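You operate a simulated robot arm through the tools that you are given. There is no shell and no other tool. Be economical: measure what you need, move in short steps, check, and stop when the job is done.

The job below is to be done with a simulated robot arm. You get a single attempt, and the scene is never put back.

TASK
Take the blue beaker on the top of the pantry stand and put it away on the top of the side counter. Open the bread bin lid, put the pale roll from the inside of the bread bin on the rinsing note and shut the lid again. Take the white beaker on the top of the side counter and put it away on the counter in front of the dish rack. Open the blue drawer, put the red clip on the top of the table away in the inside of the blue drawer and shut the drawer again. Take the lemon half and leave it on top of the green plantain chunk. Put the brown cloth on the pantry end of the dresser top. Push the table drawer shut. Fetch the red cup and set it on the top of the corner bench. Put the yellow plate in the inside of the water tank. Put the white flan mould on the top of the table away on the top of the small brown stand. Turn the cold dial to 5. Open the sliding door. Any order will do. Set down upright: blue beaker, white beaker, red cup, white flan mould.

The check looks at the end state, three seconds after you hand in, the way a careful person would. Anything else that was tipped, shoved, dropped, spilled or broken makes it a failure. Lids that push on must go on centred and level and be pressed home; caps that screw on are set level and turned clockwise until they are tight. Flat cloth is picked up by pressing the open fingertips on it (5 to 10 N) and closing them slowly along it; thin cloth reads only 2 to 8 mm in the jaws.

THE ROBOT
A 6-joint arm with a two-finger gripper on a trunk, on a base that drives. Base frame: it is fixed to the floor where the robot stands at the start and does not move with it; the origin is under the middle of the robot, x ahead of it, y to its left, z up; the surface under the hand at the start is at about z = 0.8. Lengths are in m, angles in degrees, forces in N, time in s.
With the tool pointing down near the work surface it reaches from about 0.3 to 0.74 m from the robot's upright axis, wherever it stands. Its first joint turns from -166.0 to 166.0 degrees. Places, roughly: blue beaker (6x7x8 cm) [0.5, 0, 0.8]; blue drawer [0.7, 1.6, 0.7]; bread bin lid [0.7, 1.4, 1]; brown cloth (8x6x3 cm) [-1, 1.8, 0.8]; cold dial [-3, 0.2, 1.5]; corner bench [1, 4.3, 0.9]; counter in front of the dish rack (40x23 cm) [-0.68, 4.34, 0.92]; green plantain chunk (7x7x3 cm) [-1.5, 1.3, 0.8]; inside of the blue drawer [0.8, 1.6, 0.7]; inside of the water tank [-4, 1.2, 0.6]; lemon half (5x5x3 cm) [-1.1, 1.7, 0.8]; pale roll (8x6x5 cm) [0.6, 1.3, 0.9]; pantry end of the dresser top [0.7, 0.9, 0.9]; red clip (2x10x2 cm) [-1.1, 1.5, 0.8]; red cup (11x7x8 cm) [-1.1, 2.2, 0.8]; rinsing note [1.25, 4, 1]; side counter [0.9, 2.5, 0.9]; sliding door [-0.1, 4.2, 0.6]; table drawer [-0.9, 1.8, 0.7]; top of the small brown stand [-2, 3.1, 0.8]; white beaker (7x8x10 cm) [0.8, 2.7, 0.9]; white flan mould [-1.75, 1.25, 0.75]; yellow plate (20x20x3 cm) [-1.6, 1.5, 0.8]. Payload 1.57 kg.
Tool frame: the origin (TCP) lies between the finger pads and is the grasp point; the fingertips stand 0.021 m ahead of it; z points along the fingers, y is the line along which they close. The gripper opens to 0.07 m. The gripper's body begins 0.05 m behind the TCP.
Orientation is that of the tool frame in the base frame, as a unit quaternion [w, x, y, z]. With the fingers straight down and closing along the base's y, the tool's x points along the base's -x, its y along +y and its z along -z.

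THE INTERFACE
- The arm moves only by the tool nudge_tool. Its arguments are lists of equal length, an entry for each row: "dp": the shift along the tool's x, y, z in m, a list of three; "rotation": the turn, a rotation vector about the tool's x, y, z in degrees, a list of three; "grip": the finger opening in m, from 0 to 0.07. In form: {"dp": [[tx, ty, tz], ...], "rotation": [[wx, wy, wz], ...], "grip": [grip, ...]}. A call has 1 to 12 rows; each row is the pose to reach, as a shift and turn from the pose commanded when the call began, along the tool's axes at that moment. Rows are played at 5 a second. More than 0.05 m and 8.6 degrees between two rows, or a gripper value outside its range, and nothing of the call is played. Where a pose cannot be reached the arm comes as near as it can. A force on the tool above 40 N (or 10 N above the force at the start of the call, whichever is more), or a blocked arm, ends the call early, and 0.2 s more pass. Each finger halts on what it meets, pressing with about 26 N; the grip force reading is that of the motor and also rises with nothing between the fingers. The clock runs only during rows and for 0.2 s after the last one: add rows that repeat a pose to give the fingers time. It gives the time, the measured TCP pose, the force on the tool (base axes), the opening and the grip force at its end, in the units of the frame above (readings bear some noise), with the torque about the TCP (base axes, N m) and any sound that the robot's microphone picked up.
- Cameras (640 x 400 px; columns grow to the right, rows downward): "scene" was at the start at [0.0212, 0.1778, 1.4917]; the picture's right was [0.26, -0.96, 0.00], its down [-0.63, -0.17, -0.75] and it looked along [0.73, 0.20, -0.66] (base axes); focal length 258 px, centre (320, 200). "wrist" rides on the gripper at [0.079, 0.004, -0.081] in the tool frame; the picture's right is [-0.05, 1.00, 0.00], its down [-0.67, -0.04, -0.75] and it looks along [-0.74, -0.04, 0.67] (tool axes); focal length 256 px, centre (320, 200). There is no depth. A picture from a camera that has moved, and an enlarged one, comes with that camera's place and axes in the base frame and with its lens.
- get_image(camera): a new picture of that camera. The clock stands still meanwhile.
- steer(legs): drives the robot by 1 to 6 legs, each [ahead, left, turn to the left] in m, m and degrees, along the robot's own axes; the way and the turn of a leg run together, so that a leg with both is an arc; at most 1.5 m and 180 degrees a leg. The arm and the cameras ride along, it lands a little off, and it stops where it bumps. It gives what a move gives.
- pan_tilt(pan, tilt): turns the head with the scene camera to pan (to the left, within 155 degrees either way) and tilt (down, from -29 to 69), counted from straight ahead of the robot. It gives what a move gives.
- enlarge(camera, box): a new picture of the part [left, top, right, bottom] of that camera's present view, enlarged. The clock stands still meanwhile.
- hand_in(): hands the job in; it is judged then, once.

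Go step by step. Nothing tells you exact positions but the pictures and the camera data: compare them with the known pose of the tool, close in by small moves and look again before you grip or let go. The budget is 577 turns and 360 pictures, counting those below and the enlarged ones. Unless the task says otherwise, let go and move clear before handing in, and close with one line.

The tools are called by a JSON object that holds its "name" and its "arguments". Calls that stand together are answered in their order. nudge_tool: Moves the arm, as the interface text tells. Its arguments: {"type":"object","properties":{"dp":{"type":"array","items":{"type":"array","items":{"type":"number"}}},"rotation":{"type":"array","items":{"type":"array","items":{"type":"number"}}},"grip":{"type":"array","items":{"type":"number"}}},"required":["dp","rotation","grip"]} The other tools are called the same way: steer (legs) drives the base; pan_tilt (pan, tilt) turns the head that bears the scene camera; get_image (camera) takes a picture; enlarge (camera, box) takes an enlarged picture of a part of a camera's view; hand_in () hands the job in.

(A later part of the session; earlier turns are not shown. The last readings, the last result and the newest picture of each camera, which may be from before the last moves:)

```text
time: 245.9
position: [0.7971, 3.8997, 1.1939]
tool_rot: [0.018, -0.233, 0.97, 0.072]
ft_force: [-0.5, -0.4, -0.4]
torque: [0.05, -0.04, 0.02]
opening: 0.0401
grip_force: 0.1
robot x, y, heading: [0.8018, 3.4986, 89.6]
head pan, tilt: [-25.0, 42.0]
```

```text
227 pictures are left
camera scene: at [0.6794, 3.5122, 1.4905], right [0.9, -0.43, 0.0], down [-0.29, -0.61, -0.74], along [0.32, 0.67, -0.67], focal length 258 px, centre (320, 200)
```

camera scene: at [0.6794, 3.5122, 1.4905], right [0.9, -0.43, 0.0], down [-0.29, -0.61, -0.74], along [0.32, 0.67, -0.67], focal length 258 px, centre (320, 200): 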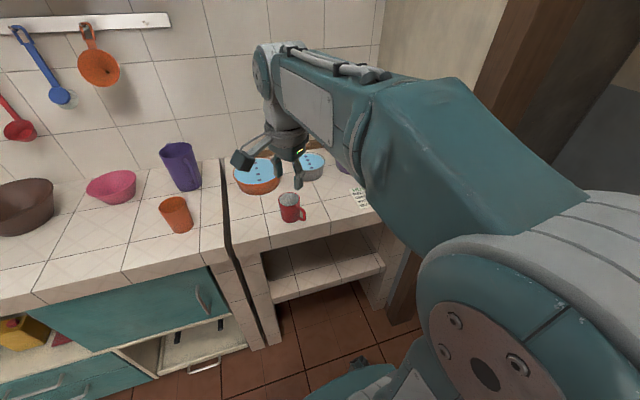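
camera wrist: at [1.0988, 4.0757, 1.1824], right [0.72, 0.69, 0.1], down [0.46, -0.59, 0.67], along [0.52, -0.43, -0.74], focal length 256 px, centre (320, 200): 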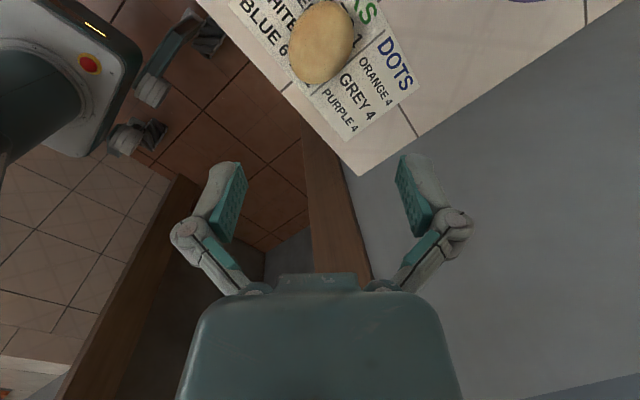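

{"name": "nudge_tool", "arguments": {"dp": [[0, 0, 0], [0, 0, 0], [0, 0, 0]], "rotation": [[3.8, 1.9, 0], [7.67, 3.9, 0], [7.67, 3.9, 0]], "grip": [0.04, 0.04, 0.04]}}

{"name": "nudge_tool", "arguments": {"dp": [[0, 0, 0], [0, 0, 0], [0, 0, 0], [0, 0, 0], [0, 0, 0], [0, 0, 0], [0, 0, 0], [0, 0, 0]], "rotation": [[0, 0, -8], [0, 0, -16], [0, 0, -24], [0, 0, -32], [0, 0, -40], [0, 0, -48], [0, 0, -56], [0, 0, -63]], "grip": [0.04, 0.04, 0.04, 0.04, 0.04, 0.04, 0.04, 0.04]}}

```text
time: 246.7
position: [0.7976, 3.9013, 1.1948]
tool_rot: [0.0, -0.234, 0.972, -0.002]
ft_force: [-0.1, -0.3, -0.6]
torque: [0.01, -0.01, 0.0]
opening: 0.0401
grip_force: 0.1
robot x, y, heading: [0.8018, 3.492, 89.8]
head pan, tilt: [-25.0, 42.0]
```

```text
time: 248.5
position: [0.7982, 3.9005, 1.1965]
tool_rot: [0.001, 0.708, -0.706, 0.001]
ft_force: [0.5, 0.3, -0.8]
torque: [0.0, 0.04, 0.0]
opening: 0.0401
grip_force: 0.1
robot x, y, heading: [0.8013, 3.4936, 89.6]
head pan, tilt: [-25.0, 42.0]
```

Wrist back to normal. Driving back to the dresser to shut the lid.

{"name": "steer", "arguments": {"legs": [[0, 0.87, 0], [0, 0, -90], [0, -1.0, 0], [0, -1.0, 0]]}}

{"name": "pan_tilt", "arguments": {"pan": -5, "tilt": 38}}

{"name": "get_image", "arguments": {"camera": "scene"}}

```text
time: 266.6
position: [0.3622, 1.4927, 1.1973]
tool_rot: [0.0, -0.008, 1.0, -0.001]
ft_force: [0.7, -0.6, 0.6]
torque: [-0.01, -0.02, -0.01]
opening: 0.04
grip_force: 0.2
robot x, y, heading: [-0.0448, 1.4815, 0.8]
head pan, tilt: [-25.0, 42.0]
```

```text
time: 267.4
position: [0.3619, 1.4908, 1.1963]
tool_rot: [-0.001, -0.008, 1.0, 0.0]
ft_force: [0.0, 0.3, -0.6]
torque: [0.01, -0.02, 0.0]
opening: 0.0402
grip_force: 0.1
robot x, y, heading: [-0.0436, 1.4831, 0.5]
head pan, tilt: [-5.0, 38.0]
```

```text
226 pictures are left
camera scene: at [-0.0191, 1.6292, 1.4964], right [-0.08, -1.0, 0.0], down [-0.61, 0.05, -0.79], along [0.79, -0.06, -0.62], focal length 258 px, centre (320, 200)
```

scene: 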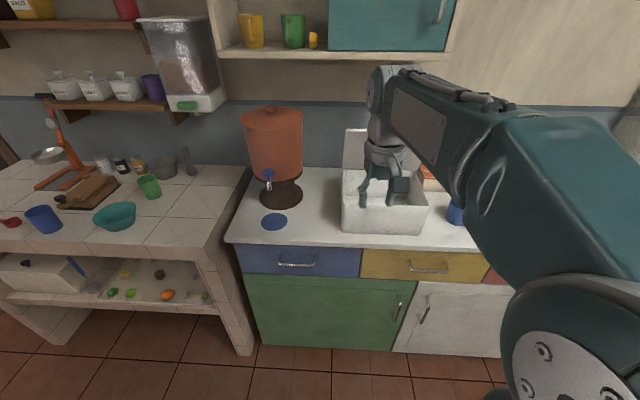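

{"name": "steer", "arguments": {"legs": [[0.17, -0.03, 0]]}}

{"name": "nudge_tool", "arguments": {"dp": [[0, 0, -0.03], [-0.02, 0, -0.06], [-0.06, 0, -0.08], [-0.06, 0, -0.08]], "rotation": [[0, 0, 0], [0, 0, 0], [0, 0, 0], [0, 0, 0]], "grip": [0, 0, 0, 0]}}

{"name": "get_image", "arguments": {"camera": "wrist"}}

{"name": "get_image", "arguments": {"camera": "scene"}}

```text
time: 268.9
position: [0.5338, 1.4644, 1.1973]
tool_rot: [-0.001, -0.008, 1.0, 0.0]
ft_force: [0.1, 0.0, -0.6]
torque: [-0.02, 0.0, 0.02]
opening: 0.04
grip_force: 0.1
robot x, y, heading: [0.1257, 1.4544, 0.7]
head pan, tilt: [-5.0, 38.0]
```

```text
time: 269.9
position: [0.5937, 1.4646, 1.2762]
tool_rot: [-0.001, -0.009, 1.0, 0.0]
ft_force: [0.6, 0.0, 0.8]
torque: [-0.02, -0.02, 0.01]
opening: 0.0001
grip_force: 26.0
robot x, y, heading: [0.1308, 1.4558, 0.8]
head pan, tilt: [-5.0, 38.0]
```

```text
225 pictures are left
camera wrist: at [0.5162, 1.4666, 1.3573], right [0.04, 1.0, 0.0], down [0.67, -0.02, 0.74], along [0.74, -0.03, -0.67], focal length 256 px, centre (320, 200)
```

wrist: 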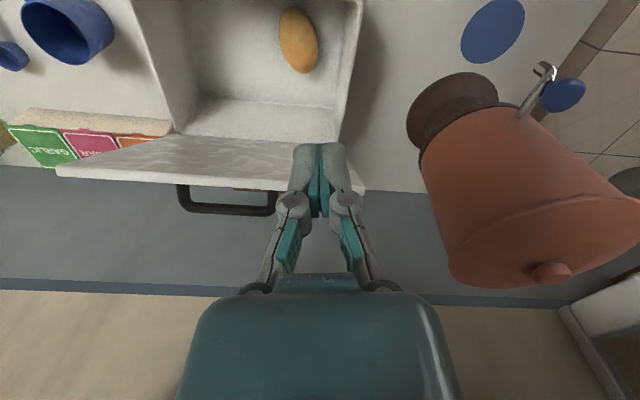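

```text
224 pictures are left
camera scene: at [0.1526, 1.6007, 1.4964], right [-0.08, -1.0, 0.0], down [-0.61, 0.05, -0.79], along [0.79, -0.06, -0.62], focal length 258 px, centre (320, 200)
```

scene: 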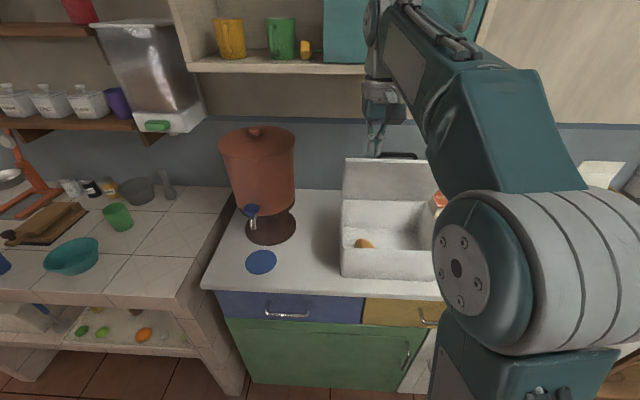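

Lid top edge is at about x 0.685, z 1.19. I'll go over it, drop behind it beside the handle and pull it forward.

{"name": "steer", "arguments": {"legs": [[0.06, 0, 0]]}}

{"name": "nudge_tool", "arguments": {"dp": [[-0.03, 0, 0], [-0.06, 0, 0], [-0.097, 0, 0], [-0.097, 0, 0]], "rotation": [[0, 0, 0], [0, 0, 0], [0, 0, 0], [0, 0, 0]], "grip": [0, 0, 0, 0]}}

{"name": "get_image", "arguments": {"camera": "wrist"}}

```text
time: 270.8
position: [0.6533, 1.4661, 1.2763]
tool_rot: [-0.002, -0.008, 1.0, 0.001]
ft_force: [0.3, -0.2, 0.4]
torque: [0.02, -0.02, -0.03]
opening: 0.0001
grip_force: 26.4
robot x, y, heading: [0.1886, 1.4531, 0.5]
head pan, tilt: [-5.0, 38.0]
```

```text
time: 271.6
position: [0.7251, 1.4658, 1.2766]
tool_rot: [-0.014, -0.005, 1.0, 0.0]
ft_force: [-33.4, -0.1, -8.0]
torque: [0.08, -2.84, -0.53]
opening: 0.0001
grip_force: 26.6
robot x, y, heading: [0.1835, 1.457, 0.7]
head pan, tilt: [-5.0, 38.0]
stopped in row 3: the force on the tool passed its limit at 168 N (the readings are from after the stop); the commanded pose is now the measured one
```

```text
223 pictures are left
camera wrist: at [0.649, 1.4688, 1.3604], right [0.04, 1.0, 0.0], down [0.69, -0.03, 0.73], along [0.72, -0.03, -0.69], focal length 256 px, centre (320, 200)
```

wrist: 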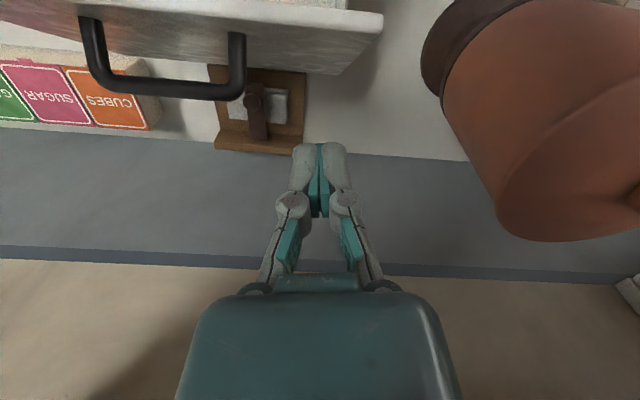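

The wrist met the cupboard above. I'll back off, check the cupboard, and tilt the tool to lean back parallel with the lid.

{"name": "nudge_tool", "arguments": {"dp": [[0.03, 0, 0], [0.065, 0, 0], [0.07, 0, 0]], "rotation": [[0, 0, 0], [0, 0, 0], [0, 0, 0]], "grip": [0, 0, 0]}}

{"name": "nudge_tool", "arguments": {"dp": [[0, 0, 0], [0, 0, 0], [0, 0, 0], [0, 0, 0], [0, 0, 0]], "rotation": [[0, -6, 0], [0, -12, 0], [0, -18, 0], [0, -24, 0], [0, -24, 0]], "grip": [0, 0, 0, 0, 0]}}

{"name": "get_image", "arguments": {"camera": "scene"}}

{"name": "get_image", "arguments": {"camera": "wrist"}}

```text
time: 272.4
position: [0.6608, 1.4651, 1.2766]
tool_rot: [-0.015, -0.007, 1.0, 0.001]
ft_force: [0.5, -0.6, -0.1]
torque: [-0.03, 0.01, -0.02]
opening: 0.0001
grip_force: 26.1
robot x, y, heading: [0.1875, 1.4531, 0.3]
head pan, tilt: [-5.0, 38.0]
```

```text
time: 273.6
position: [0.6595, 1.4639, 1.2773]
tool_rot: [0.196, -0.005, 0.981, 0.002]
ft_force: [-0.1, -0.6, 0.0]
torque: [-0.04, -0.01, 0.0]
opening: 0.0
grip_force: 25.7
robot x, y, heading: [0.1916, 1.4532, 0.5]
head pan, tilt: [-5.0, 38.0]
```

```text
222 pictures are left
camera scene: at [0.2117, 1.6014, 1.4964], right [-0.08, -1.0, 0.0], down [-0.61, 0.05, -0.79], along [0.79, -0.06, -0.62], focal length 258 px, centre (320, 200)
```

scene: 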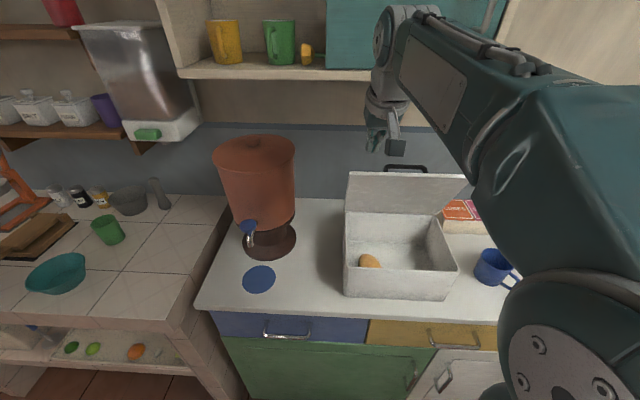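

```text
221 pictures are left
camera wrist: at [0.5562, 1.4677, 1.3215], right [0.04, 1.0, 0.02], down [0.33, -0.03, 0.94], along [0.94, -0.03, -0.33], focal length 256 px, centre (320, 200)
```

wrist: 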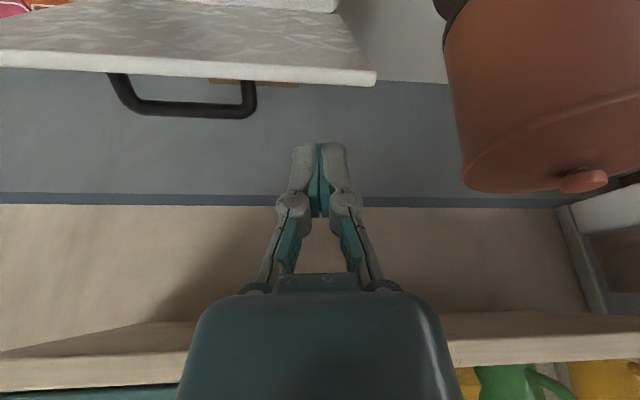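

{"name": "nudge_tool", "arguments": {"dp": [[-0.015, 0, 0.015], [-0.0287, 0, 0.0285], [-0.0287, 0, 0.06], [-0.0287, 0, 0.09], [-0.0287, 0, 0.1185], [-0.0287, 0, 0.1185]], "rotation": [[0, 0, 0], [0, 0, 0], [0, 0, 0], [0, 0, 0], [0, 0, 0], [0, 0, 0]], "grip": [0, 0, 0, 0, 0, 0]}}

{"name": "get_image", "arguments": {"camera": "scene"}}

{"name": "get_image", "arguments": {"camera": "wrist"}}

```text
time: 275.0
position: [0.7328, 1.4668, 1.1781]
tool_rot: [0.193, -0.005, 0.981, 0.002]
ft_force: [0.2, -1.4, 0.4]
torque: [-0.02, 0.01, -0.04]
opening: 0.0
grip_force: 25.1
robot x, y, heading: [0.1896, 1.4501, 0.8]
head pan, tilt: [-5.0, 38.0]
```

```text
220 pictures are left
camera scene: at [0.2123, 1.6014, 1.4964], right [-0.08, -1.0, 0.0], down [-0.61, 0.05, -0.79], along [0.79, -0.06, -0.62], focal length 258 px, centre (320, 200)
```

scene: 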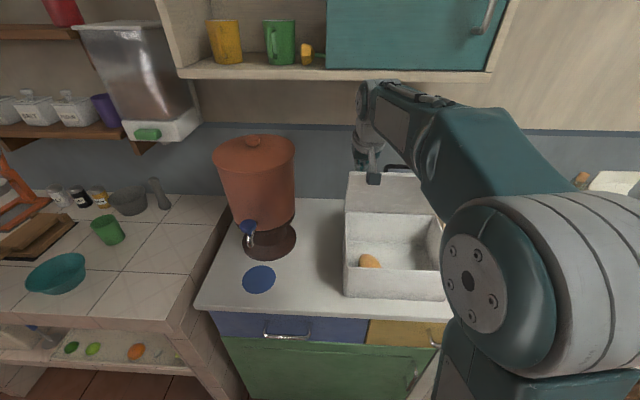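

```text
219 pictures are left
camera wrist: at [0.6291, 1.4686, 1.222], right [0.04, 1.0, 0.02], down [0.33, -0.03, 0.94], along [0.94, -0.03, -0.33], focal length 256 px, centre (320, 200)
```

wrist: 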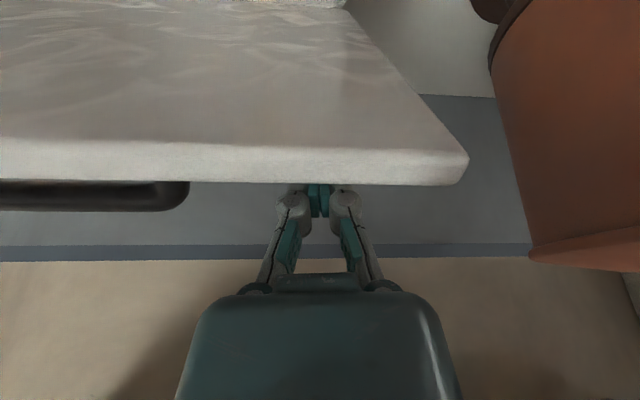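

Fingers are behind the lid. Pulling it forward along the arc.

{"name": "nudge_tool", "arguments": {"dp": [[0.013, 0, -0.0016], [0.0259, 0, -0.0028], [0.039, 0, -0.002], [0.0521, 0, -0.001], [0.065, 0, 0.002], [0.0774, 0, 0.0053], [0.09, 0, 0.01], [0.1014, 0, 0.016], [0.1014, 0, 0.016]], "rotation": [[0, 0, 0], [0, 0, 0], [0, 0, 0], [0, 0, 0], [0, 0, 0], [0, 0, 0], [0, 0, 0], [0, 0, 0], [0, 0, 0]], "grip": [0, 0, 0, 0, 0, 0, 0, 0, 0]}}

{"name": "get_image", "arguments": {"camera": "scene"}}

{"name": "get_image", "arguments": {"camera": "wrist"}}

```text
time: 277.0
position: [0.6427, 1.4651, 1.1258]
tool_rot: [0.194, -0.006, 0.981, 0.002]
ft_force: [0.2, -0.1, -1.0]
torque: [-0.02, 0.0, 0.02]
opening: 0.0002
grip_force: 26.0
robot x, y, heading: [0.1952, 1.4569, 0.7]
head pan, tilt: [-5.0, 38.0]
```

```text
218 pictures are left
camera scene: at [0.2117, 1.6014, 1.4964], right [-0.08, -1.0, 0.0], down [-0.61, 0.05, -0.79], along [0.79, -0.06, -0.62], focal length 258 px, centre (320, 200)
```

scene: 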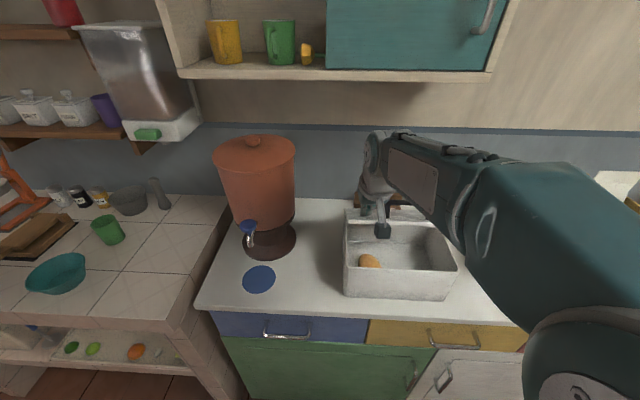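

```text
217 pictures are left
camera wrist: at [0.5399, 1.4673, 1.1704], right [0.04, 1.0, 0.02], down [0.33, -0.03, 0.94], along [0.94, -0.03, -0.33], focal length 256 px, centre (320, 200)
```

wrist: 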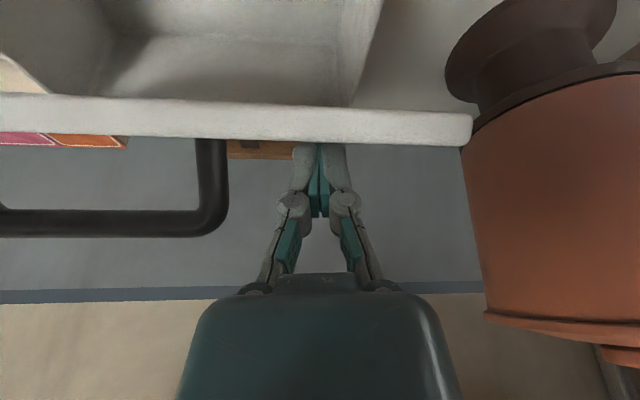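

Lid is down to ~30°. Pressing straight down now.

{"name": "nudge_tool", "arguments": {"dp": [[0.0061, 0, 0.0148], [0.0123, 0, 0.0295], [0.0184, 0, 0.0443], [0.023, 0, 0.0554], [0.0269, 0, 0.0646], [0.0292, 0, 0.07], [0.0292, 0, 0.07]], "rotation": [[0, 0, 0], [0, 0, 0], [0, 0, 0], [0, 0, 0], [0, 0, 0], [0, 0, 0], [0, 0, 0]], "grip": [0, 0, 0, 0, 0, 0, 0]}}

{"name": "get_image", "arguments": {"camera": "scene"}}

```text
time: 278.6
position: [0.6439, 1.4646, 1.0496]
tool_rot: [0.194, -0.005, 0.981, 0.002]
ft_force: [-0.2, -0.8, -0.7]
torque: [0.01, -0.02, 0.0]
opening: 0.0
grip_force: 25.9
robot x, y, heading: [0.1857, 1.4573, 0.6]
head pan, tilt: [-5.0, 38.0]
```

```text
216 pictures are left
camera scene: at [0.2118, 1.6014, 1.4964], right [-0.08, -1.0, 0.0], down [-0.61, 0.05, -0.79], along [0.79, -0.06, -0.62], focal length 258 px, centre (320, 200)
```

scene: 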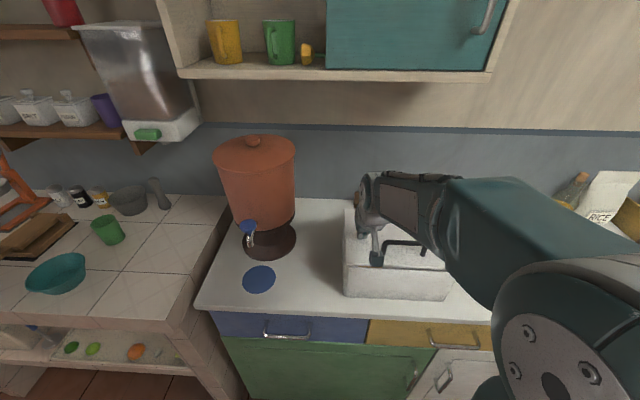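

{"name": "nudge_tool", "arguments": {"dp": [[0.002, 0, 0.005], [0.004, 0, 0.01], [0.004, 0, 0.01]], "rotation": [[0, 0, 0], [0, 0, 0], [0, 0, 0]], "grip": [0, 0, 0]}}

{"name": "enlarge", "arguments": {"camera": "scene", "box": [320, 180, 480, 310]}}

```text
time: 279.4
position: [0.6427, 1.466, 1.043]
tool_rot: [0.199, -0.005, 0.98, 0.002]
ft_force: [-2.2, -1.8, 39.0]
torque: [-0.03, 0.0, -0.07]
opening: 0.006
grip_force: 29.0
robot x, y, heading: [0.1878, 1.4543, 0.4]
head pan, tilt: [-5.0, 38.0]
```

```text
3.08 times, centred on (400, 245) of scene
camera zoom: at [0.2093, 1.6009, 1.4967], right [-0.08, -1.0, 0.0], down [-0.61, 0.05, -0.79], along [0.79, -0.06, -0.61], focal length 795 px, centre (74, 62)
```

zoom: 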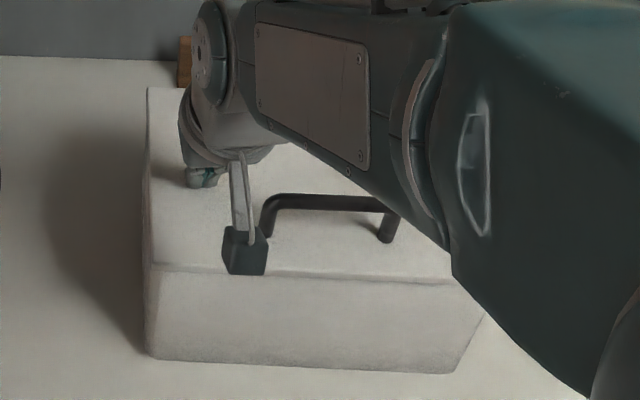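

The lid is shut (39 N press). Raising off and backing away for the blue drawer.

{"name": "nudge_tool", "arguments": {"dp": [[-0.015, 0, -0.037], [-0.03, 0, -0.074], [-0.03, 0, -0.12], [-0.03, 0, -0.16], [-0.03, 0, -0.16]], "rotation": [[0, 0, 0], [0, 0, 0], [0, 0, 0], [0, 0, 0], [0, 0, 0]], "grip": [0, 0, 0, 0, 0]}}

{"name": "get_image", "arguments": {"camera": "scene"}}

```text
time: 280.6
position: [0.6102, 1.4646, 1.1978]
tool_rot: [0.194, -0.005, 0.981, 0.002]
ft_force: [-0.2, 0.4, 0.1]
torque: [-0.01, -0.01, -0.01]
opening: 0.0
grip_force: 28.3
robot x, y, heading: [0.1884, 1.453, 0.7]
head pan, tilt: [-5.0, 38.0]
```

```text
214 pictures are left
camera scene: at [0.2114, 1.6014, 1.4964], right [-0.08, -1.0, 0.0], down [-0.61, 0.05, -0.79], along [0.79, -0.06, -0.62], focal length 258 px, centre (320, 200)
```

scene: 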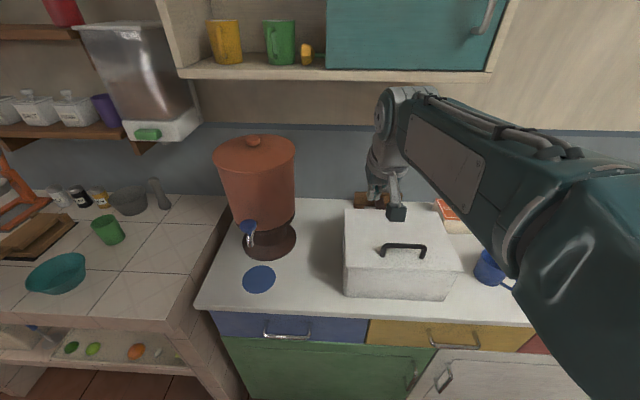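

{"name": "steer", "arguments": {"legs": [[-0.32, 0.15, 0]]}}

{"name": "pan_tilt", "arguments": {"pan": -5, "tilt": 45}}

{"name": "get_image", "arguments": {"camera": "scene"}}

```text
time: 282.9
position: [0.2905, 1.6081, 1.1967]
tool_rot: [0.193, -0.008, 0.981, 0.002]
ft_force: [-0.5, -0.2, -0.3]
torque: [0.01, -0.03, -0.02]
opening: 0.0003
grip_force: 28.6
robot x, y, heading: [-0.1302, 1.5961, 0.8]
head pan, tilt: [-5.0, 38.0]
```

```text
time: 283.5
position: [0.2912, 1.6099, 1.1974]
tool_rot: [0.193, -0.008, 0.981, 0.001]
ft_force: [0.8, -0.5, 0.5]
torque: [0.0, 0.03, -0.03]
opening: 0.0001
grip_force: 28.6
robot x, y, heading: [-0.1303, 1.5963, 0.9]
head pan, tilt: [-5.0, 45.0]
```

```text
213 pictures are left
camera scene: at [-0.1128, 1.7446, 1.4862], right [-0.07, -1.0, 0.0], down [-0.71, 0.05, -0.71], along [0.71, -0.05, -0.71], focal length 258 px, centre (320, 200)
```

scene: 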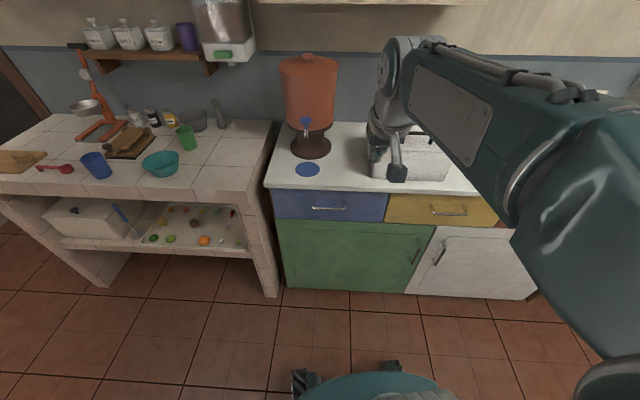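

{"name": "enlarge", "arguments": {"camera": "scene", "box": [260, 150, 420, 250]}}

```text
4.00 times, centred on (340, 200) of scene
camera zoom: at [-0.1128, 1.7446, 1.4862], right [-0.07, -1.0, 0.0], down [-0.71, 0.05, -0.71], along [0.71, -0.05, -0.71], focal length 1033 px, centre (240, 200)
```

zoom: 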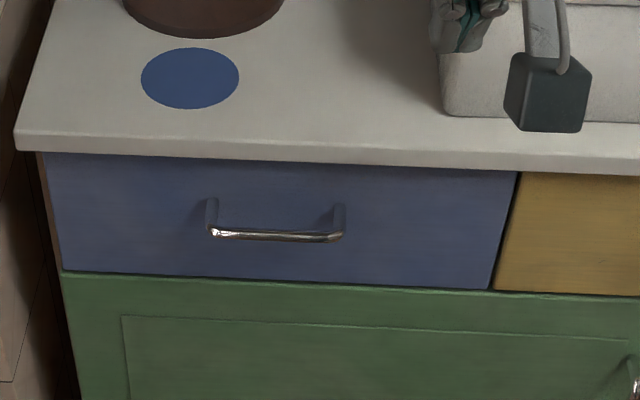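

Handle bar found at (0.535, 1.666, 0.79), 4 cm off the front. I'll bring the tool to near-horizontal in front of it.

{"name": "nudge_tool", "arguments": {"dp": [[-0.003, 0.001, 0.035], [-0.006, 0.002, 0.07], [-0.009, 0.003, 0.104], [-0.0125, 0.005, 0.139], [-0.016, 0.006, 0.174], [-0.019, 0.007, 0.208], [-0.022, 0.009, 0.243], [-0.0251, 0.01, 0.278], [-0.0251, 0.01, 0.278]], "rotation": [[0, -6.5, 0], [0, -13, 0], [0, -19.5, 0], [0, -26, 0], [0, -32.5, 0], [0, -39, 0], [0, -45.5, 0], [0, -52, 0], [0, -52, 0]], "grip": [0, 0.02, 0.04, 0.04, 0.04, 0.04, 0.04, 0.04, 0.04]}}

{"name": "get_image", "arguments": {"camera": "scene"}}

```text
time: 285.5
position: [0.4199, 1.6207, 0.9495]
tool_rot: [0.604, -0.007, 0.797, 0.006]
ft_force: [0.2, 0.0, 0.3]
torque: [0.04, -0.03, 0.01]
opening: 0.04
grip_force: 0.0
out of reach, approached as far as the arm can: row 5
robot x, y, heading: [-0.1281, 1.5959, 0.9]
head pan, tilt: [-5.0, 45.0]
```

```text
211 pictures are left
camera scene: at [-0.1119, 1.7449, 1.4862], right [-0.07, -1.0, 0.0], down [-0.71, 0.05, -0.71], along [0.7, -0.05, -0.71], focal length 258 px, centre (320, 200)
```

scene: 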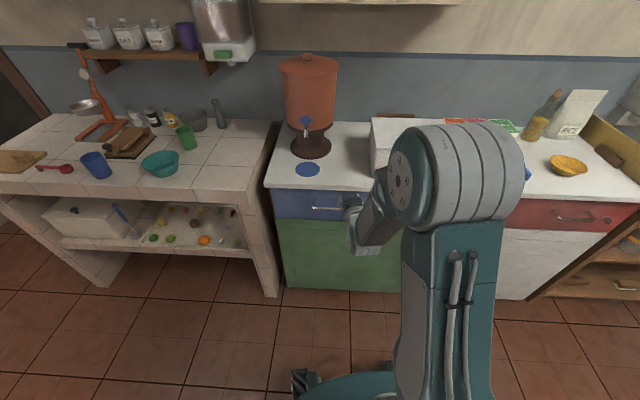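

{"name": "nudge_tool", "arguments": {"dp": [[0, 0, 0], [0, 0, 0], [0, 0, 0], [0, 0, 0], [0, 0, 0], [0, 0, 0], [0, 0, 0], [0, 0, 0], [0, 0, 0], [0, 0, 0], [0, 0, 0]], "rotation": [[0, 0, 8.2], [0, 0, 16.4], [0, 0, 24.6], [0, 0, 32.8], [0, 0, 41], [0, 0, 49.2], [0, 0, 57.4], [0, 0, 65.6], [0, 0, 73.8], [0, 0, 82], [0, 0, 90]], "grip": [0.04, 0.04, 0.04, 0.04, 0.04, 0.04, 0.04, 0.04, 0.04, 0.04, 0.04]}}

{"name": "get_image", "arguments": {"camera": "wrist"}}

```text
time: 287.9
position: [0.4208, 1.6219, 0.9488]
tool_rot: [0.423, 0.561, 0.567, 0.431]
ft_force: [-1.0, -0.7, 0.5]
torque: [0.01, 0.0, 0.0]
opening: 0.0401
grip_force: 0.0
robot x, y, heading: [-0.1308, 1.5953, 0.8]
head pan, tilt: [-5.0, 45.0]
```

```text
210 pictures are left
camera wrist: at [0.3433, 1.6999, 0.9744], right [0.27, -0.05, 0.96], down [-0.72, -0.68, 0.17], along [0.64, -0.73, -0.22], focal length 256 px, centre (320, 200)
```

wrist: 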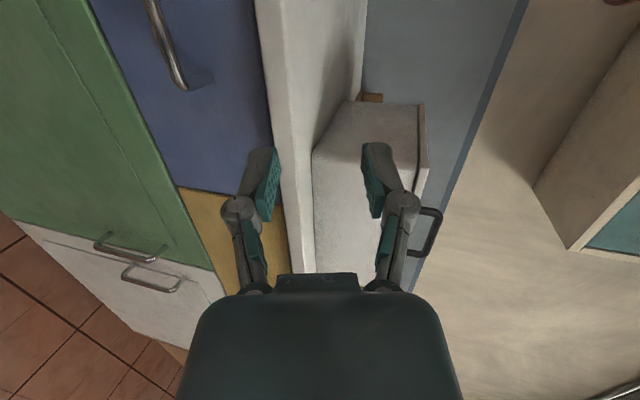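

{"name": "nudge_tool", "arguments": {"dp": [[0.011, -0.0325, 0.02], [0.022, -0.065, 0.04], [0.033, -0.0975, 0.06], [0.044, -0.13, 0.08], [0.044, -0.13, 0.08]], "rotation": [[0, 0, 0], [0, 0, 0], [0, 0, 0], [0, 0, 0], [0, 0, 0]], "grip": [0.04, 0.045, 0.045, 0.045, 0.045]}}

{"name": "get_image", "arguments": {"camera": "wrist"}}

{"name": "enlarge", "arguments": {"camera": "scene", "box": [260, 150, 420, 250]}}

```text
time: 289.1
position: [0.4615, 1.667, 0.8019]
tool_rot: [0.424, 0.558, 0.568, 0.432]
ft_force: [0.3, 0.0, -0.3]
torque: [-0.04, 0.03, 0.01]
opening: 0.045
grip_force: 0.0
robot x, y, heading: [-0.1355, 1.5989, 0.9]
head pan, tilt: [-5.0, 45.0]
```

```text
209 pictures are left
camera wrist: at [0.3837, 1.7451, 0.828], right [0.27, -0.05, 0.96], down [-0.72, -0.68, 0.17], along [0.64, -0.73, -0.22], focal length 256 px, centre (320, 200)
```

wrist: 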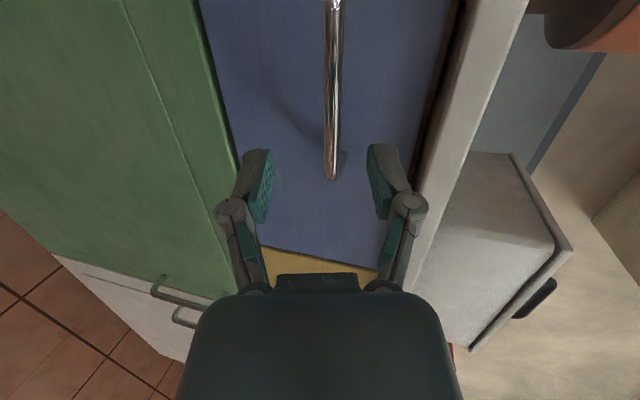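

```text
4.00 times, centred on (340, 200) of scene
camera zoom: at [-0.1114, 1.7454, 1.4861], right [-0.07, -1.0, 0.0], down [-0.71, 0.05, -0.71], along [0.7, -0.05, -0.71], focal length 1033 px, centre (240, 200)
```

zoom: 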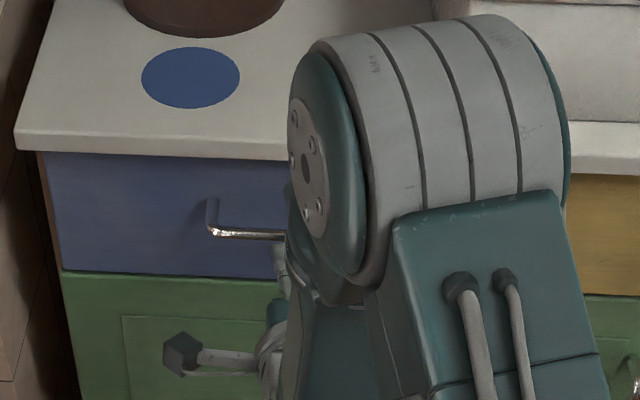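

The bar lies between the fingers. Forward onto it, then grip.

{"name": "nudge_tool", "arguments": {"dp": [[0, 0.003, 0.025], [0, 0.006, 0.05], [0, 0.008, 0.073], [0, 0.008, 0.073]], "rotation": [[0, 0, 0], [0, 0, 0], [0, 0, 0], [0, 0, 0]], "grip": [0.045, 0.045, 0.045, 0.045]}}

{"name": "get_image", "arguments": {"camera": "wrist"}}

```text
time: 290.1
position: [0.5345, 1.6687, 0.7914]
tool_rot: [0.423, 0.56, 0.568, 0.43]
ft_force: [0.0, 0.3, 0.9]
torque: [0.02, 0.03, 0.01]
opening: 0.0451
grip_force: 0.1
robot x, y, heading: [-0.1311, 1.5996, 0.5]
head pan, tilt: [-5.0, 45.0]
```

```text
207 pictures are left
camera wrist: at [0.4567, 1.7464, 0.817], right [0.27, -0.05, 0.96], down [-0.72, -0.68, 0.17], along [0.64, -0.73, -0.22], focal length 256 px, centre (320, 200)
```

wrist: 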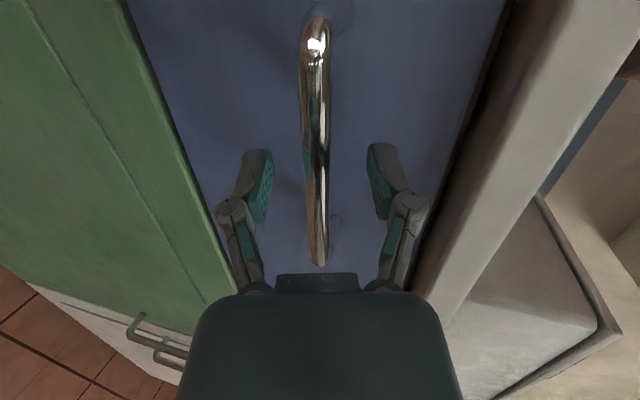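

{"name": "nudge_tool", "arguments": {"dp": [[0, 0, 0], [0, 0, 0], [0, 0, 0], [0, 0, 0]], "rotation": [[0, 0, 0], [0, 0, 0], [0, 0, 0], [0, 0, 0]], "grip": [0.025, 0.01, 0, 0]}}

```text
time: 291.1
position: [0.5339, 1.6685, 0.7902]
tool_rot: [0.422, 0.56, 0.568, 0.431]
ft_force: [0.1, 1.2, -8.0]
torque: [0.53, -0.09, -0.12]
opening: 0.0112
grip_force: 32.5
robot x, y, heading: [-0.131, 1.5978, 0.6]
head pan, tilt: [-5.0, 45.0]
```

Gripped. Pulling by driving back along the drawer's axis (skewed ~7.5°).

{"name": "steer", "arguments": {"legs": [[-0.12, 0.017, 0]]}}

{"name": "get_image", "arguments": {"camera": "scene"}}

```text
time: 292.4
position: [0.4148, 1.6842, 0.7897]
tool_rot: [0.422, 0.558, 0.57, 0.431]
ft_force: [2.9, 8.1, -13.0]
torque: [0.7, -0.15, 0.8]
opening: 0.0114
grip_force: 31.8
robot x, y, heading: [-0.25, 1.6069, 1.0]
head pan, tilt: [-5.0, 45.0]
```

```text
206 pictures are left
camera scene: at [-0.2295, 1.7616, 1.4859], right [-0.07, -1.0, 0.0], down [-0.71, 0.05, -0.71], along [0.7, -0.05, -0.71], focal length 258 px, centre (320, 200)
```

scene: 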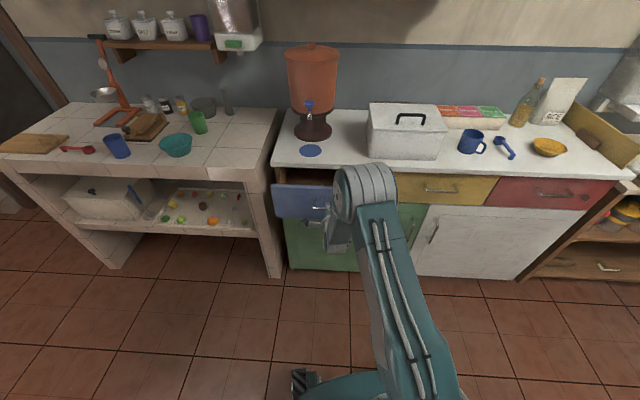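

{"name": "steer", "arguments": {"legs": [[-0.1, 0.02, 0]]}}

{"name": "get_image", "arguments": {"camera": "scene"}}

```text
time: 293.5
position: [0.312, 1.6988, 0.7915]
tool_rot: [0.423, 0.561, 0.567, 0.43]
ft_force: [-1.5, -27.1, -15.6]
torque: [0.57, -0.1, 0.4]
opening: 0.0114
grip_force: 31.6
robot x, y, heading: [-0.3503, 1.6313, 0.8]
head pan, tilt: [-5.0, 45.0]
```

```text
205 pictures are left
camera scene: at [-0.3299, 1.7734, 1.4865], right [-0.07, -1.0, 0.0], down [-0.71, 0.05, -0.71], along [0.7, -0.05, -0.71], focal length 258 px, centre (320, 200)
```

scene: 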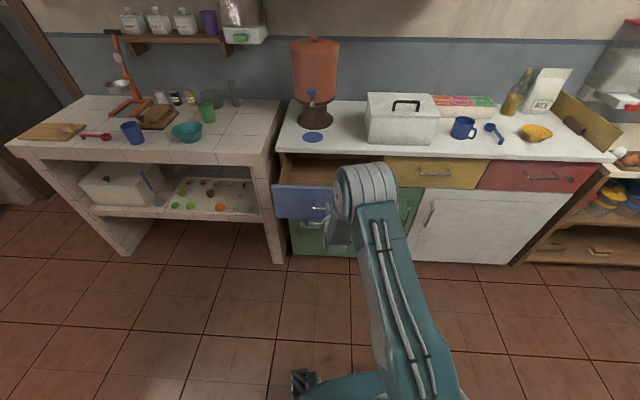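

Drawer open about 22 cm. Releasing and backing off.

{"name": "nudge_tool", "arguments": {"dp": [[0, 0, 0], [0, 0, 0], [0, 0, 0]], "rotation": [[0, 0, 0], [0, 0, 0], [0, 0, 0]], "grip": [0.03, 0.045, 0.045]}}

{"name": "steer", "arguments": {"legs": [[-0.15, 0, 0]]}}

{"name": "get_image", "arguments": {"camera": "scene"}}

```text
time: 294.3
position: [0.3111, 1.7001, 0.7923]
tool_rot: [0.424, 0.56, 0.568, 0.43]
ft_force: [0.3, -0.3, 0.4]
torque: [0.05, -0.02, 0.0]
opening: 0.0452
grip_force: 0.1
robot x, y, heading: [-0.3492, 1.6311, 1.0]
head pan, tilt: [-5.0, 45.0]
```

```text
time: 295.7
position: [0.1663, 1.6982, 0.7931]
tool_rot: [0.422, 0.559, 0.568, 0.431]
ft_force: [0.4, 0.1, -0.1]
torque: [-0.04, 0.04, 0.03]
opening: 0.0451
grip_force: 0.1
robot x, y, heading: [-0.4946, 1.629, 0.8]
head pan, tilt: [-5.0, 45.0]
```

```text
204 pictures are left
camera scene: at [-0.4763, 1.7758, 1.4862], right [-0.07, -1.0, 0.0], down [-0.71, 0.05, -0.71], along [0.7, -0.05, -0.71], focal length 258 px, centre (320, 200)
```

scene: 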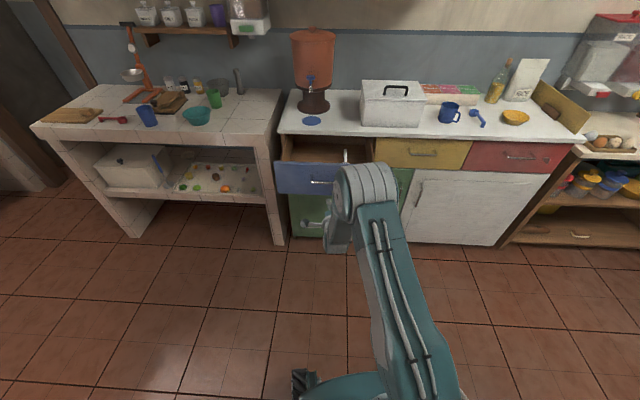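

{"name": "steer", "arguments": {"legs": [[0.08, -0.1, 0]]}}

{"name": "nudge_tool", "arguments": {"dp": [[0, 0.02, 0], [0, 0.04, 0], [0, 0.06, 0], [0, 0.08, 0], [0, 0.1, 0], [0, 0.12, 0], [0, 0.14, 0], [0, 0.16, 0], [0, 0.18, 0], [0, 0.2, 0], [0, 0.2, 0]], "rotation": [[0, 0, -8.2], [0, 0, -16.4], [0, 0, -24.6], [0, 0, -32.8], [0, 0, -41], [0, 0, -49.2], [0, 0, -57.4], [0, 0, -65.6], [0, 0, -73.8], [0, 0, -82], [0, 0, -90]], "grip": [0.045, 0.045, 0.045, 0.045, 0.045, 0.045, 0.045, 0.045, 0.045, 0.045, 0.045]}}

```text
time: 297.0
position: [0.249, 1.6045, 0.792]
tool_rot: [0.423, 0.559, 0.569, 0.431]
ft_force: [-1.0, -0.7, -0.7]
torque: [0.01, 0.02, -0.02]
opening: 0.0449
grip_force: 0.1
robot x, y, heading: [-0.4129, 1.5294, 1.2]
head pan, tilt: [-5.0, 45.0]
```

```text
time: 299.4
position: [0.3022, 1.6019, 0.9851]
tool_rot: [0.604, -0.007, 0.797, 0.007]
ft_force: [0.2, 0.1, 0.7]
torque: [0.04, -0.03, -0.01]
opening: 0.0449
grip_force: 0.0
robot x, y, heading: [-0.4163, 1.5279, 0.9]
head pan, tilt: [-5.0, 45.0]
```

{"name": "nudge_tool", "arguments": {"dp": [[-0.012, 0, -0.032], [-0.023, 0, -0.065], [-0.035, 0, -0.097], [-0.047, 0, -0.13], [-0.0585, 0, -0.162], [-0.07, 0, -0.194], [-0.082, 0, -0.227], [-0.094, 0, -0.259], [-0.105, 0, -0.292], [-0.117, 0, -0.324], [-0.117, 0, -0.324]], "rotation": [[0, 7.4, 0], [0, 14.8, 0], [0, 22.2, 0], [0, 29.6, 0], [0, 37, 0], [0, 44.4, 0], [0, 51.8, 0], [0, 59.2, 0], [0, 66.6, 0], [0, 74.3, 0], [0, 74.3, 0]], "grip": [0.045, 0.045, 0.045, 0.045, 0.045, 0.045, 0.045, 0.045, 0.045, 0.045, 0.045]}}

```text
time: 301.8
position: [0.0176, 1.6017, 1.1703]
tool_rot: [0.048, -0.007, 0.99, -0.13]
ft_force: [-0.3, -0.7, 0.1]
torque: [-0.02, 0.01, -0.03]
opening: 0.0451
grip_force: 0.0
out of reach, approached as far as the arm can: row 3, 4, 5, 6, 7, 8, 9, 10, 11
robot x, y, heading: [-0.4118, 1.5349, 1.2]
head pan, tilt: [-5.0, 45.0]
```

{"name": "nudge_tool", "arguments": {"dp": [[0, 0, -0.01], [0, 0, -0.02], [0, 0, -0.03], [0, 0, -0.03]], "rotation": [[-5, 1.9, 0], [-10, 3.7, 0], [-15, 5.6, 0], [-15, 5.6, 0]], "grip": [0.04, 0.04, 0.04, 0.04]}}

```text
time: 302.8
position: [0.0153, 1.6093, 1.1894]
tool_rot: [0.045, -0.008, 0.99, -0.133]
ft_force: [0.0, -0.2, 0.4]
torque: [0.01, 0.0, -0.02]
opening: 0.04
grip_force: 0.0
out of reach, approached as far as the arm can: row 1, 2, 3, 4
robot x, y, heading: [-0.4176, 1.5335, 0.9]
head pan, tilt: [-5.0, 45.0]
```

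{"name": "nudge_tool", "arguments": {"dp": [[-0.04, 0, 0], [-0.08, 0, 0.01], [-0.12, 0, 0.02], [-0.16, 0, 0.03], [-0.16, 0, 0.03], [-0.16, 0, 0.03]], "rotation": [[0, 0, 0], [0, 0, 0], [-4, 1.4, 0], [-9, 3, 0], [-15, 5.6, 0], [-15, 5.6, 0]], "grip": [0.04, 0.04, 0.04, 0.04, 0.04, 0.04]}}

```text
time: 304.2
position: [0.1775, 1.6049, 1.1761]
tool_rot: [0.032, -0.007, 0.99, -0.137]
ft_force: [1.0, -0.9, -0.4]
torque: [-0.01, -0.03, -0.05]
opening: 0.0403
grip_force: 0.0
out of reach, approached as far as the arm can: row 3, 4, 5, 6
robot x, y, heading: [-0.4091, 1.5322, 1.0]
head pan, tilt: [-5.0, 45.0]
```

A wrist singularity left the tool 15° off. I'll retrace to the forward-pointing pose and come back along the path that worked.

{"name": "nudge_tool", "arguments": {"dp": [[0.005, 0.006, 0.021], [0.011, 0.012, 0.043], [0.016, 0.0185, 0.064], [0.0216, 0.0246, 0.0856], [0.027, 0.031, 0.107], [0.0324, 0.037, 0.128], [0.038, 0.043, 0.15], [0.043, 0.049, 0.171], [0.0486, 0.055, 0.193], [0.054, 0.0615, 0.214], [0.054, 0.0615, 0.214]], "rotation": [[-1.4, -7, 1], [-2.8, -14.1, 2], [-4.1, -21.1, 3], [-5.5, -28.2, 4], [-6.9, -35.2, 5], [-8.3, -42.2, 6], [-9.7, -49.3, 7], [-11, -56.3, 8], [-12.4, -63.4, 9], [-13.8, -70.4, 10], [-13.8, -70.4, 10]], "grip": [0.04, 0.04, 0.04, 0.04, 0.04, 0.04, 0.04, 0.04, 0.04, 0.04, 0.04]}}

```text
time: 306.6
position: [0.1361, 1.6039, 0.9485]
tool_rot: [0.604, -0.007, 0.797, 0.007]
ft_force: [0.6, 1.1, -0.4]
torque: [-0.01, 0.01, -0.02]
opening: 0.0401
grip_force: 0.0
out of reach, approached as far as the arm can: row 7, 8
robot x, y, heading: [-0.4123, 1.5333, 1.1]
head pan, tilt: [-5.0, 45.0]
```

{"name": "nudge_tool", "arguments": {"dp": [[0, -0.045, 0], [-0.025, -0.045, -0.024], [-0.051, -0.045, -0.048], [-0.076, -0.045, -0.072], [-0.1, -0.045, -0.096], [-0.127, -0.045, -0.12], [-0.152, -0.045, -0.144], [-0.178, -0.045, -0.168], [-0.203, -0.045, -0.192], [-0.203, -0.045, -0.192]], "rotation": [[0, 0, 0], [0, 6.5, 0], [0, 13, 0], [0, 19.5, 0], [0, 26, 0], [0, 32.5, 0], [0, 39, 0], [0, 45.5, 0], [0, 52, 0], [0, 52, 0]], "grip": [0.04, 0.04, 0.04, 0.04, 0.04, 0.04, 0.04, 0.04, 0.04, 0.04]}}

```text
time: 308.8
position: [0.0079, 1.5534, 1.1964]
tool_rot: [0.193, -0.009, 0.981, 0.003]
ft_force: [0.6, -0.5, 0.2]
torque: [0.03, -0.01, 0.0]
opening: 0.04
grip_force: 0.1
out of reach, approached as far as the arm can: row 5
robot x, y, heading: [-0.4118, 1.5327, 0.8]
head pan, tilt: [-5.0, 45.0]
```

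Recovered. Now straighten the last 22° and then turn to the table for the clip.

{"name": "nudge_tool", "arguments": {"dp": [[0, 0, 0], [0, 0, 0], [0, 0, 0], [0, 0, 0]], "rotation": [[0, 7.5, 0], [0, 15, 0], [0, 22.4, 0], [0, 22.4, 0]], "grip": [0.04, 0.04, 0.04, 0.04]}}

{"name": "steer", "arguments": {"legs": [[0.1, 0.0, 0], [0, 0, 90], [0, 0, 90]]}}

{"name": "pan_tilt", "arguments": {"pan": 0, "tilt": 42}}

{"name": "get_image", "arguments": {"camera": "scene"}}

{"name": "get_image", "arguments": {"camera": "wrist"}}

```text
time: 309.8
position: [0.0074, 1.5542, 1.1963]
tool_rot: [-0.001, -0.01, 1.0, 0.002]
ft_force: [0.5, -0.5, 0.4]
torque: [0.02, 0.01, -0.01]
opening: 0.0397
grip_force: 0.1
robot x, y, heading: [-0.4148, 1.538, 1.2]
head pan, tilt: [-5.0, 45.0]
```

```text
time: 318.7
position: [-0.7312, 1.4822, 1.1965]
tool_rot: [0.002, 0.999, 0.043, 0.0]
ft_force: [0.0, 0.7, -0.4]
torque: [0.0, 0.0, 0.03]
opening: 0.0399
grip_force: 0.1
robot x, y, heading: [-0.3151, 1.537, -175.0]
head pan, tilt: [-5.0, 45.0]
```

```text
time: 319.4
position: [-0.7335, 1.4818, 1.1966]
tool_rot: [0.001, 0.999, 0.043, 0.0]
ft_force: [-0.4, -0.1, -0.1]
torque: [-0.02, 0.01, 0.01]
opening: 0.0401
grip_force: 0.0
robot x, y, heading: [-0.3137, 1.5359, -175.1]
head pan, tilt: [0.0, 42.0]
```

```text
203 pictures are left
camera scene: at [-0.3276, 1.3769, 1.4905], right [-0.09, 1.0, 0.0], down [0.67, 0.06, -0.74], along [-0.74, -0.06, -0.67], focal length 258 px, centre (320, 200)
```

scene: 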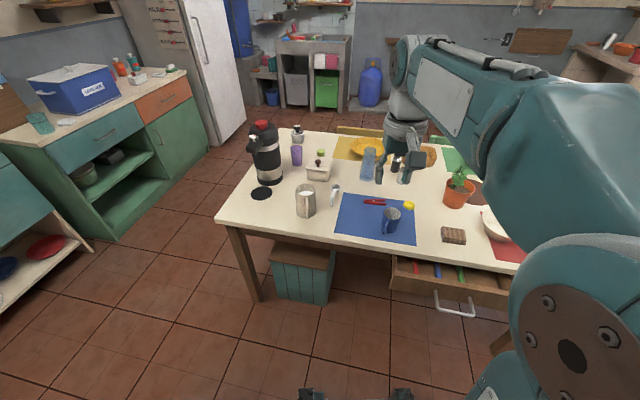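

```text
202 pictures are left
camera wrist: at [-0.653, 1.485, 1.2776], right [0.03, -1.0, 0.0], down [-0.67, -0.02, 0.74], along [-0.74, -0.03, -0.67], focal length 256 px, centre (320, 200)
```

wrist: 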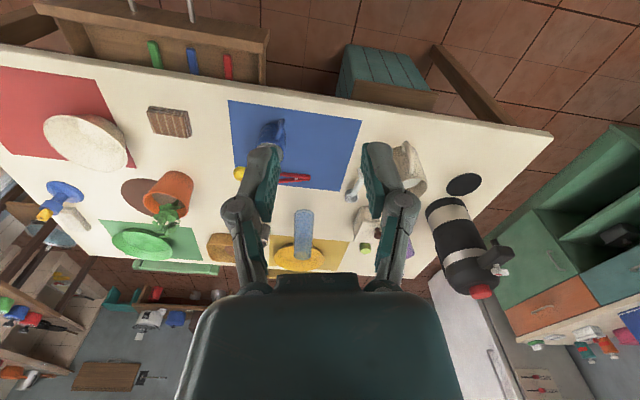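

{"name": "enlarge", "arguments": {"camera": "scene", "box": [240, 120, 480, 270]}}

{"name": "enlarge", "arguments": {"camera": "wrist", "box": [220, 90, 420, 290]}}

```text
2.67 times, centred on (360, 195) of scene
camera zoom: at [-0.3276, 1.3769, 1.4905], right [-0.09, 1.0, 0.0], down [0.67, 0.06, -0.74], along [-0.74, -0.06, -0.67], focal length 689 px, centre (213, 213)
```

zoom: 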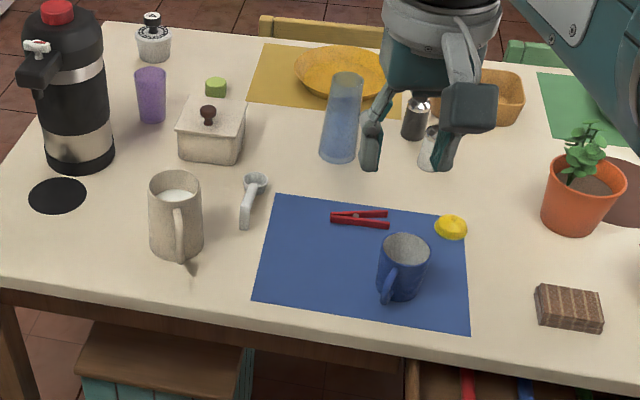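

```text
2.00 times, centred on (320, 190) of wrist
camera zoom: at [-0.653, 1.485, 1.2776], right [0.03, -1.0, 0.0], down [-0.67, -0.02, 0.74], along [-0.74, -0.03, -0.67], focal length 512 px, centre (320, 220)
```

zoom: 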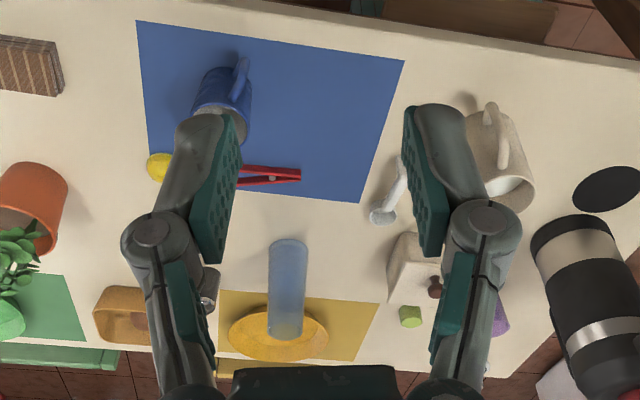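

The table drawer sticks out where I need to stand, so I'll push it shut first: its handle is near (-0.745, 1.79, 0.68). Shifting sideways to it.

{"name": "steer", "arguments": {"legs": [[0.0, -0.22, -5]]}}

{"name": "get_image", "arguments": {"camera": "scene"}}

{"name": "get_image", "arguments": {"camera": "wrist"}}

```text
time: 321.0
position: [-0.7459, 1.7282, 1.1968]
tool_rot: [-0.001, 1.0, 0.0, 0.001]
ft_force: [0.0, -0.2, -0.7]
torque: [0.04, 0.01, 0.0]
opening: 0.0401
grip_force: 0.2
robot x, y, heading: [-0.322, 1.7536, 180.1]
head pan, tilt: [0.0, 42.0]
```

```text
199 pictures are left
camera scene: at [-0.3505, 1.5854, 1.4895], right [0.0, 1.0, 0.01], down [0.67, 0.0, -0.74], along [-0.74, 0.01, -0.67], focal length 258 px, centre (320, 200)
```

scene: 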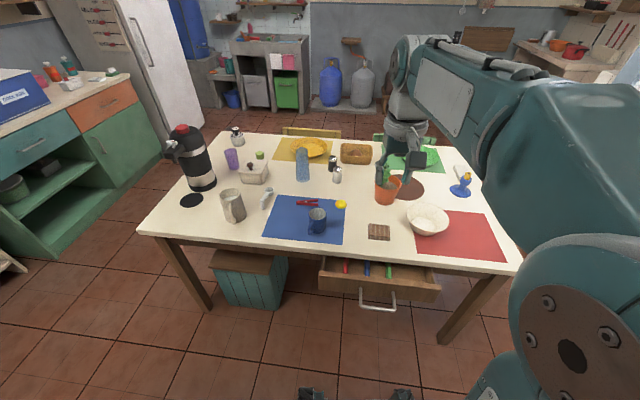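

```text
198 pictures are left
camera wrist: at [-0.6652, 1.7235, 1.2774], right [-0.05, -1.0, 0.0], down [-0.67, 0.03, 0.74], along [-0.74, 0.04, -0.67], focal length 256 px, centre (320, 200)
```

wrist: 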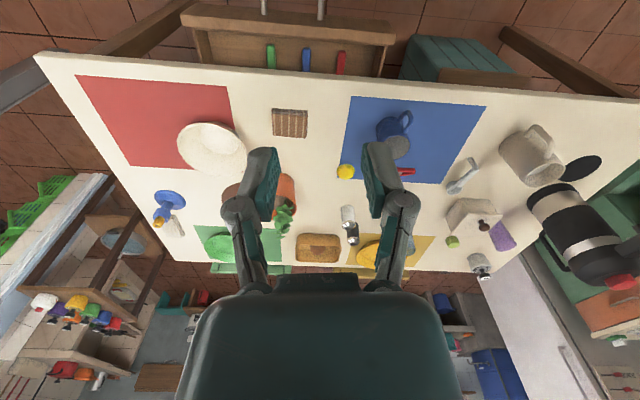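

{"name": "enlarge", "arguments": {"camera": "scene", "box": [300, 235, 460, 335]}}

```text
4.00 times, centred on (380, 285) of scene
camera zoom: at [-0.3505, 1.5854, 1.4895], right [0.0, 1.0, 0.01], down [0.67, 0.0, -0.74], along [-0.74, 0.01, -0.67], focal length 1033 px, centre (80, -140)
```

zoom: 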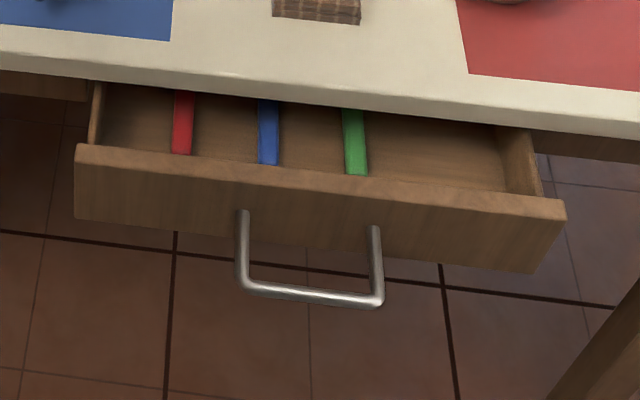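

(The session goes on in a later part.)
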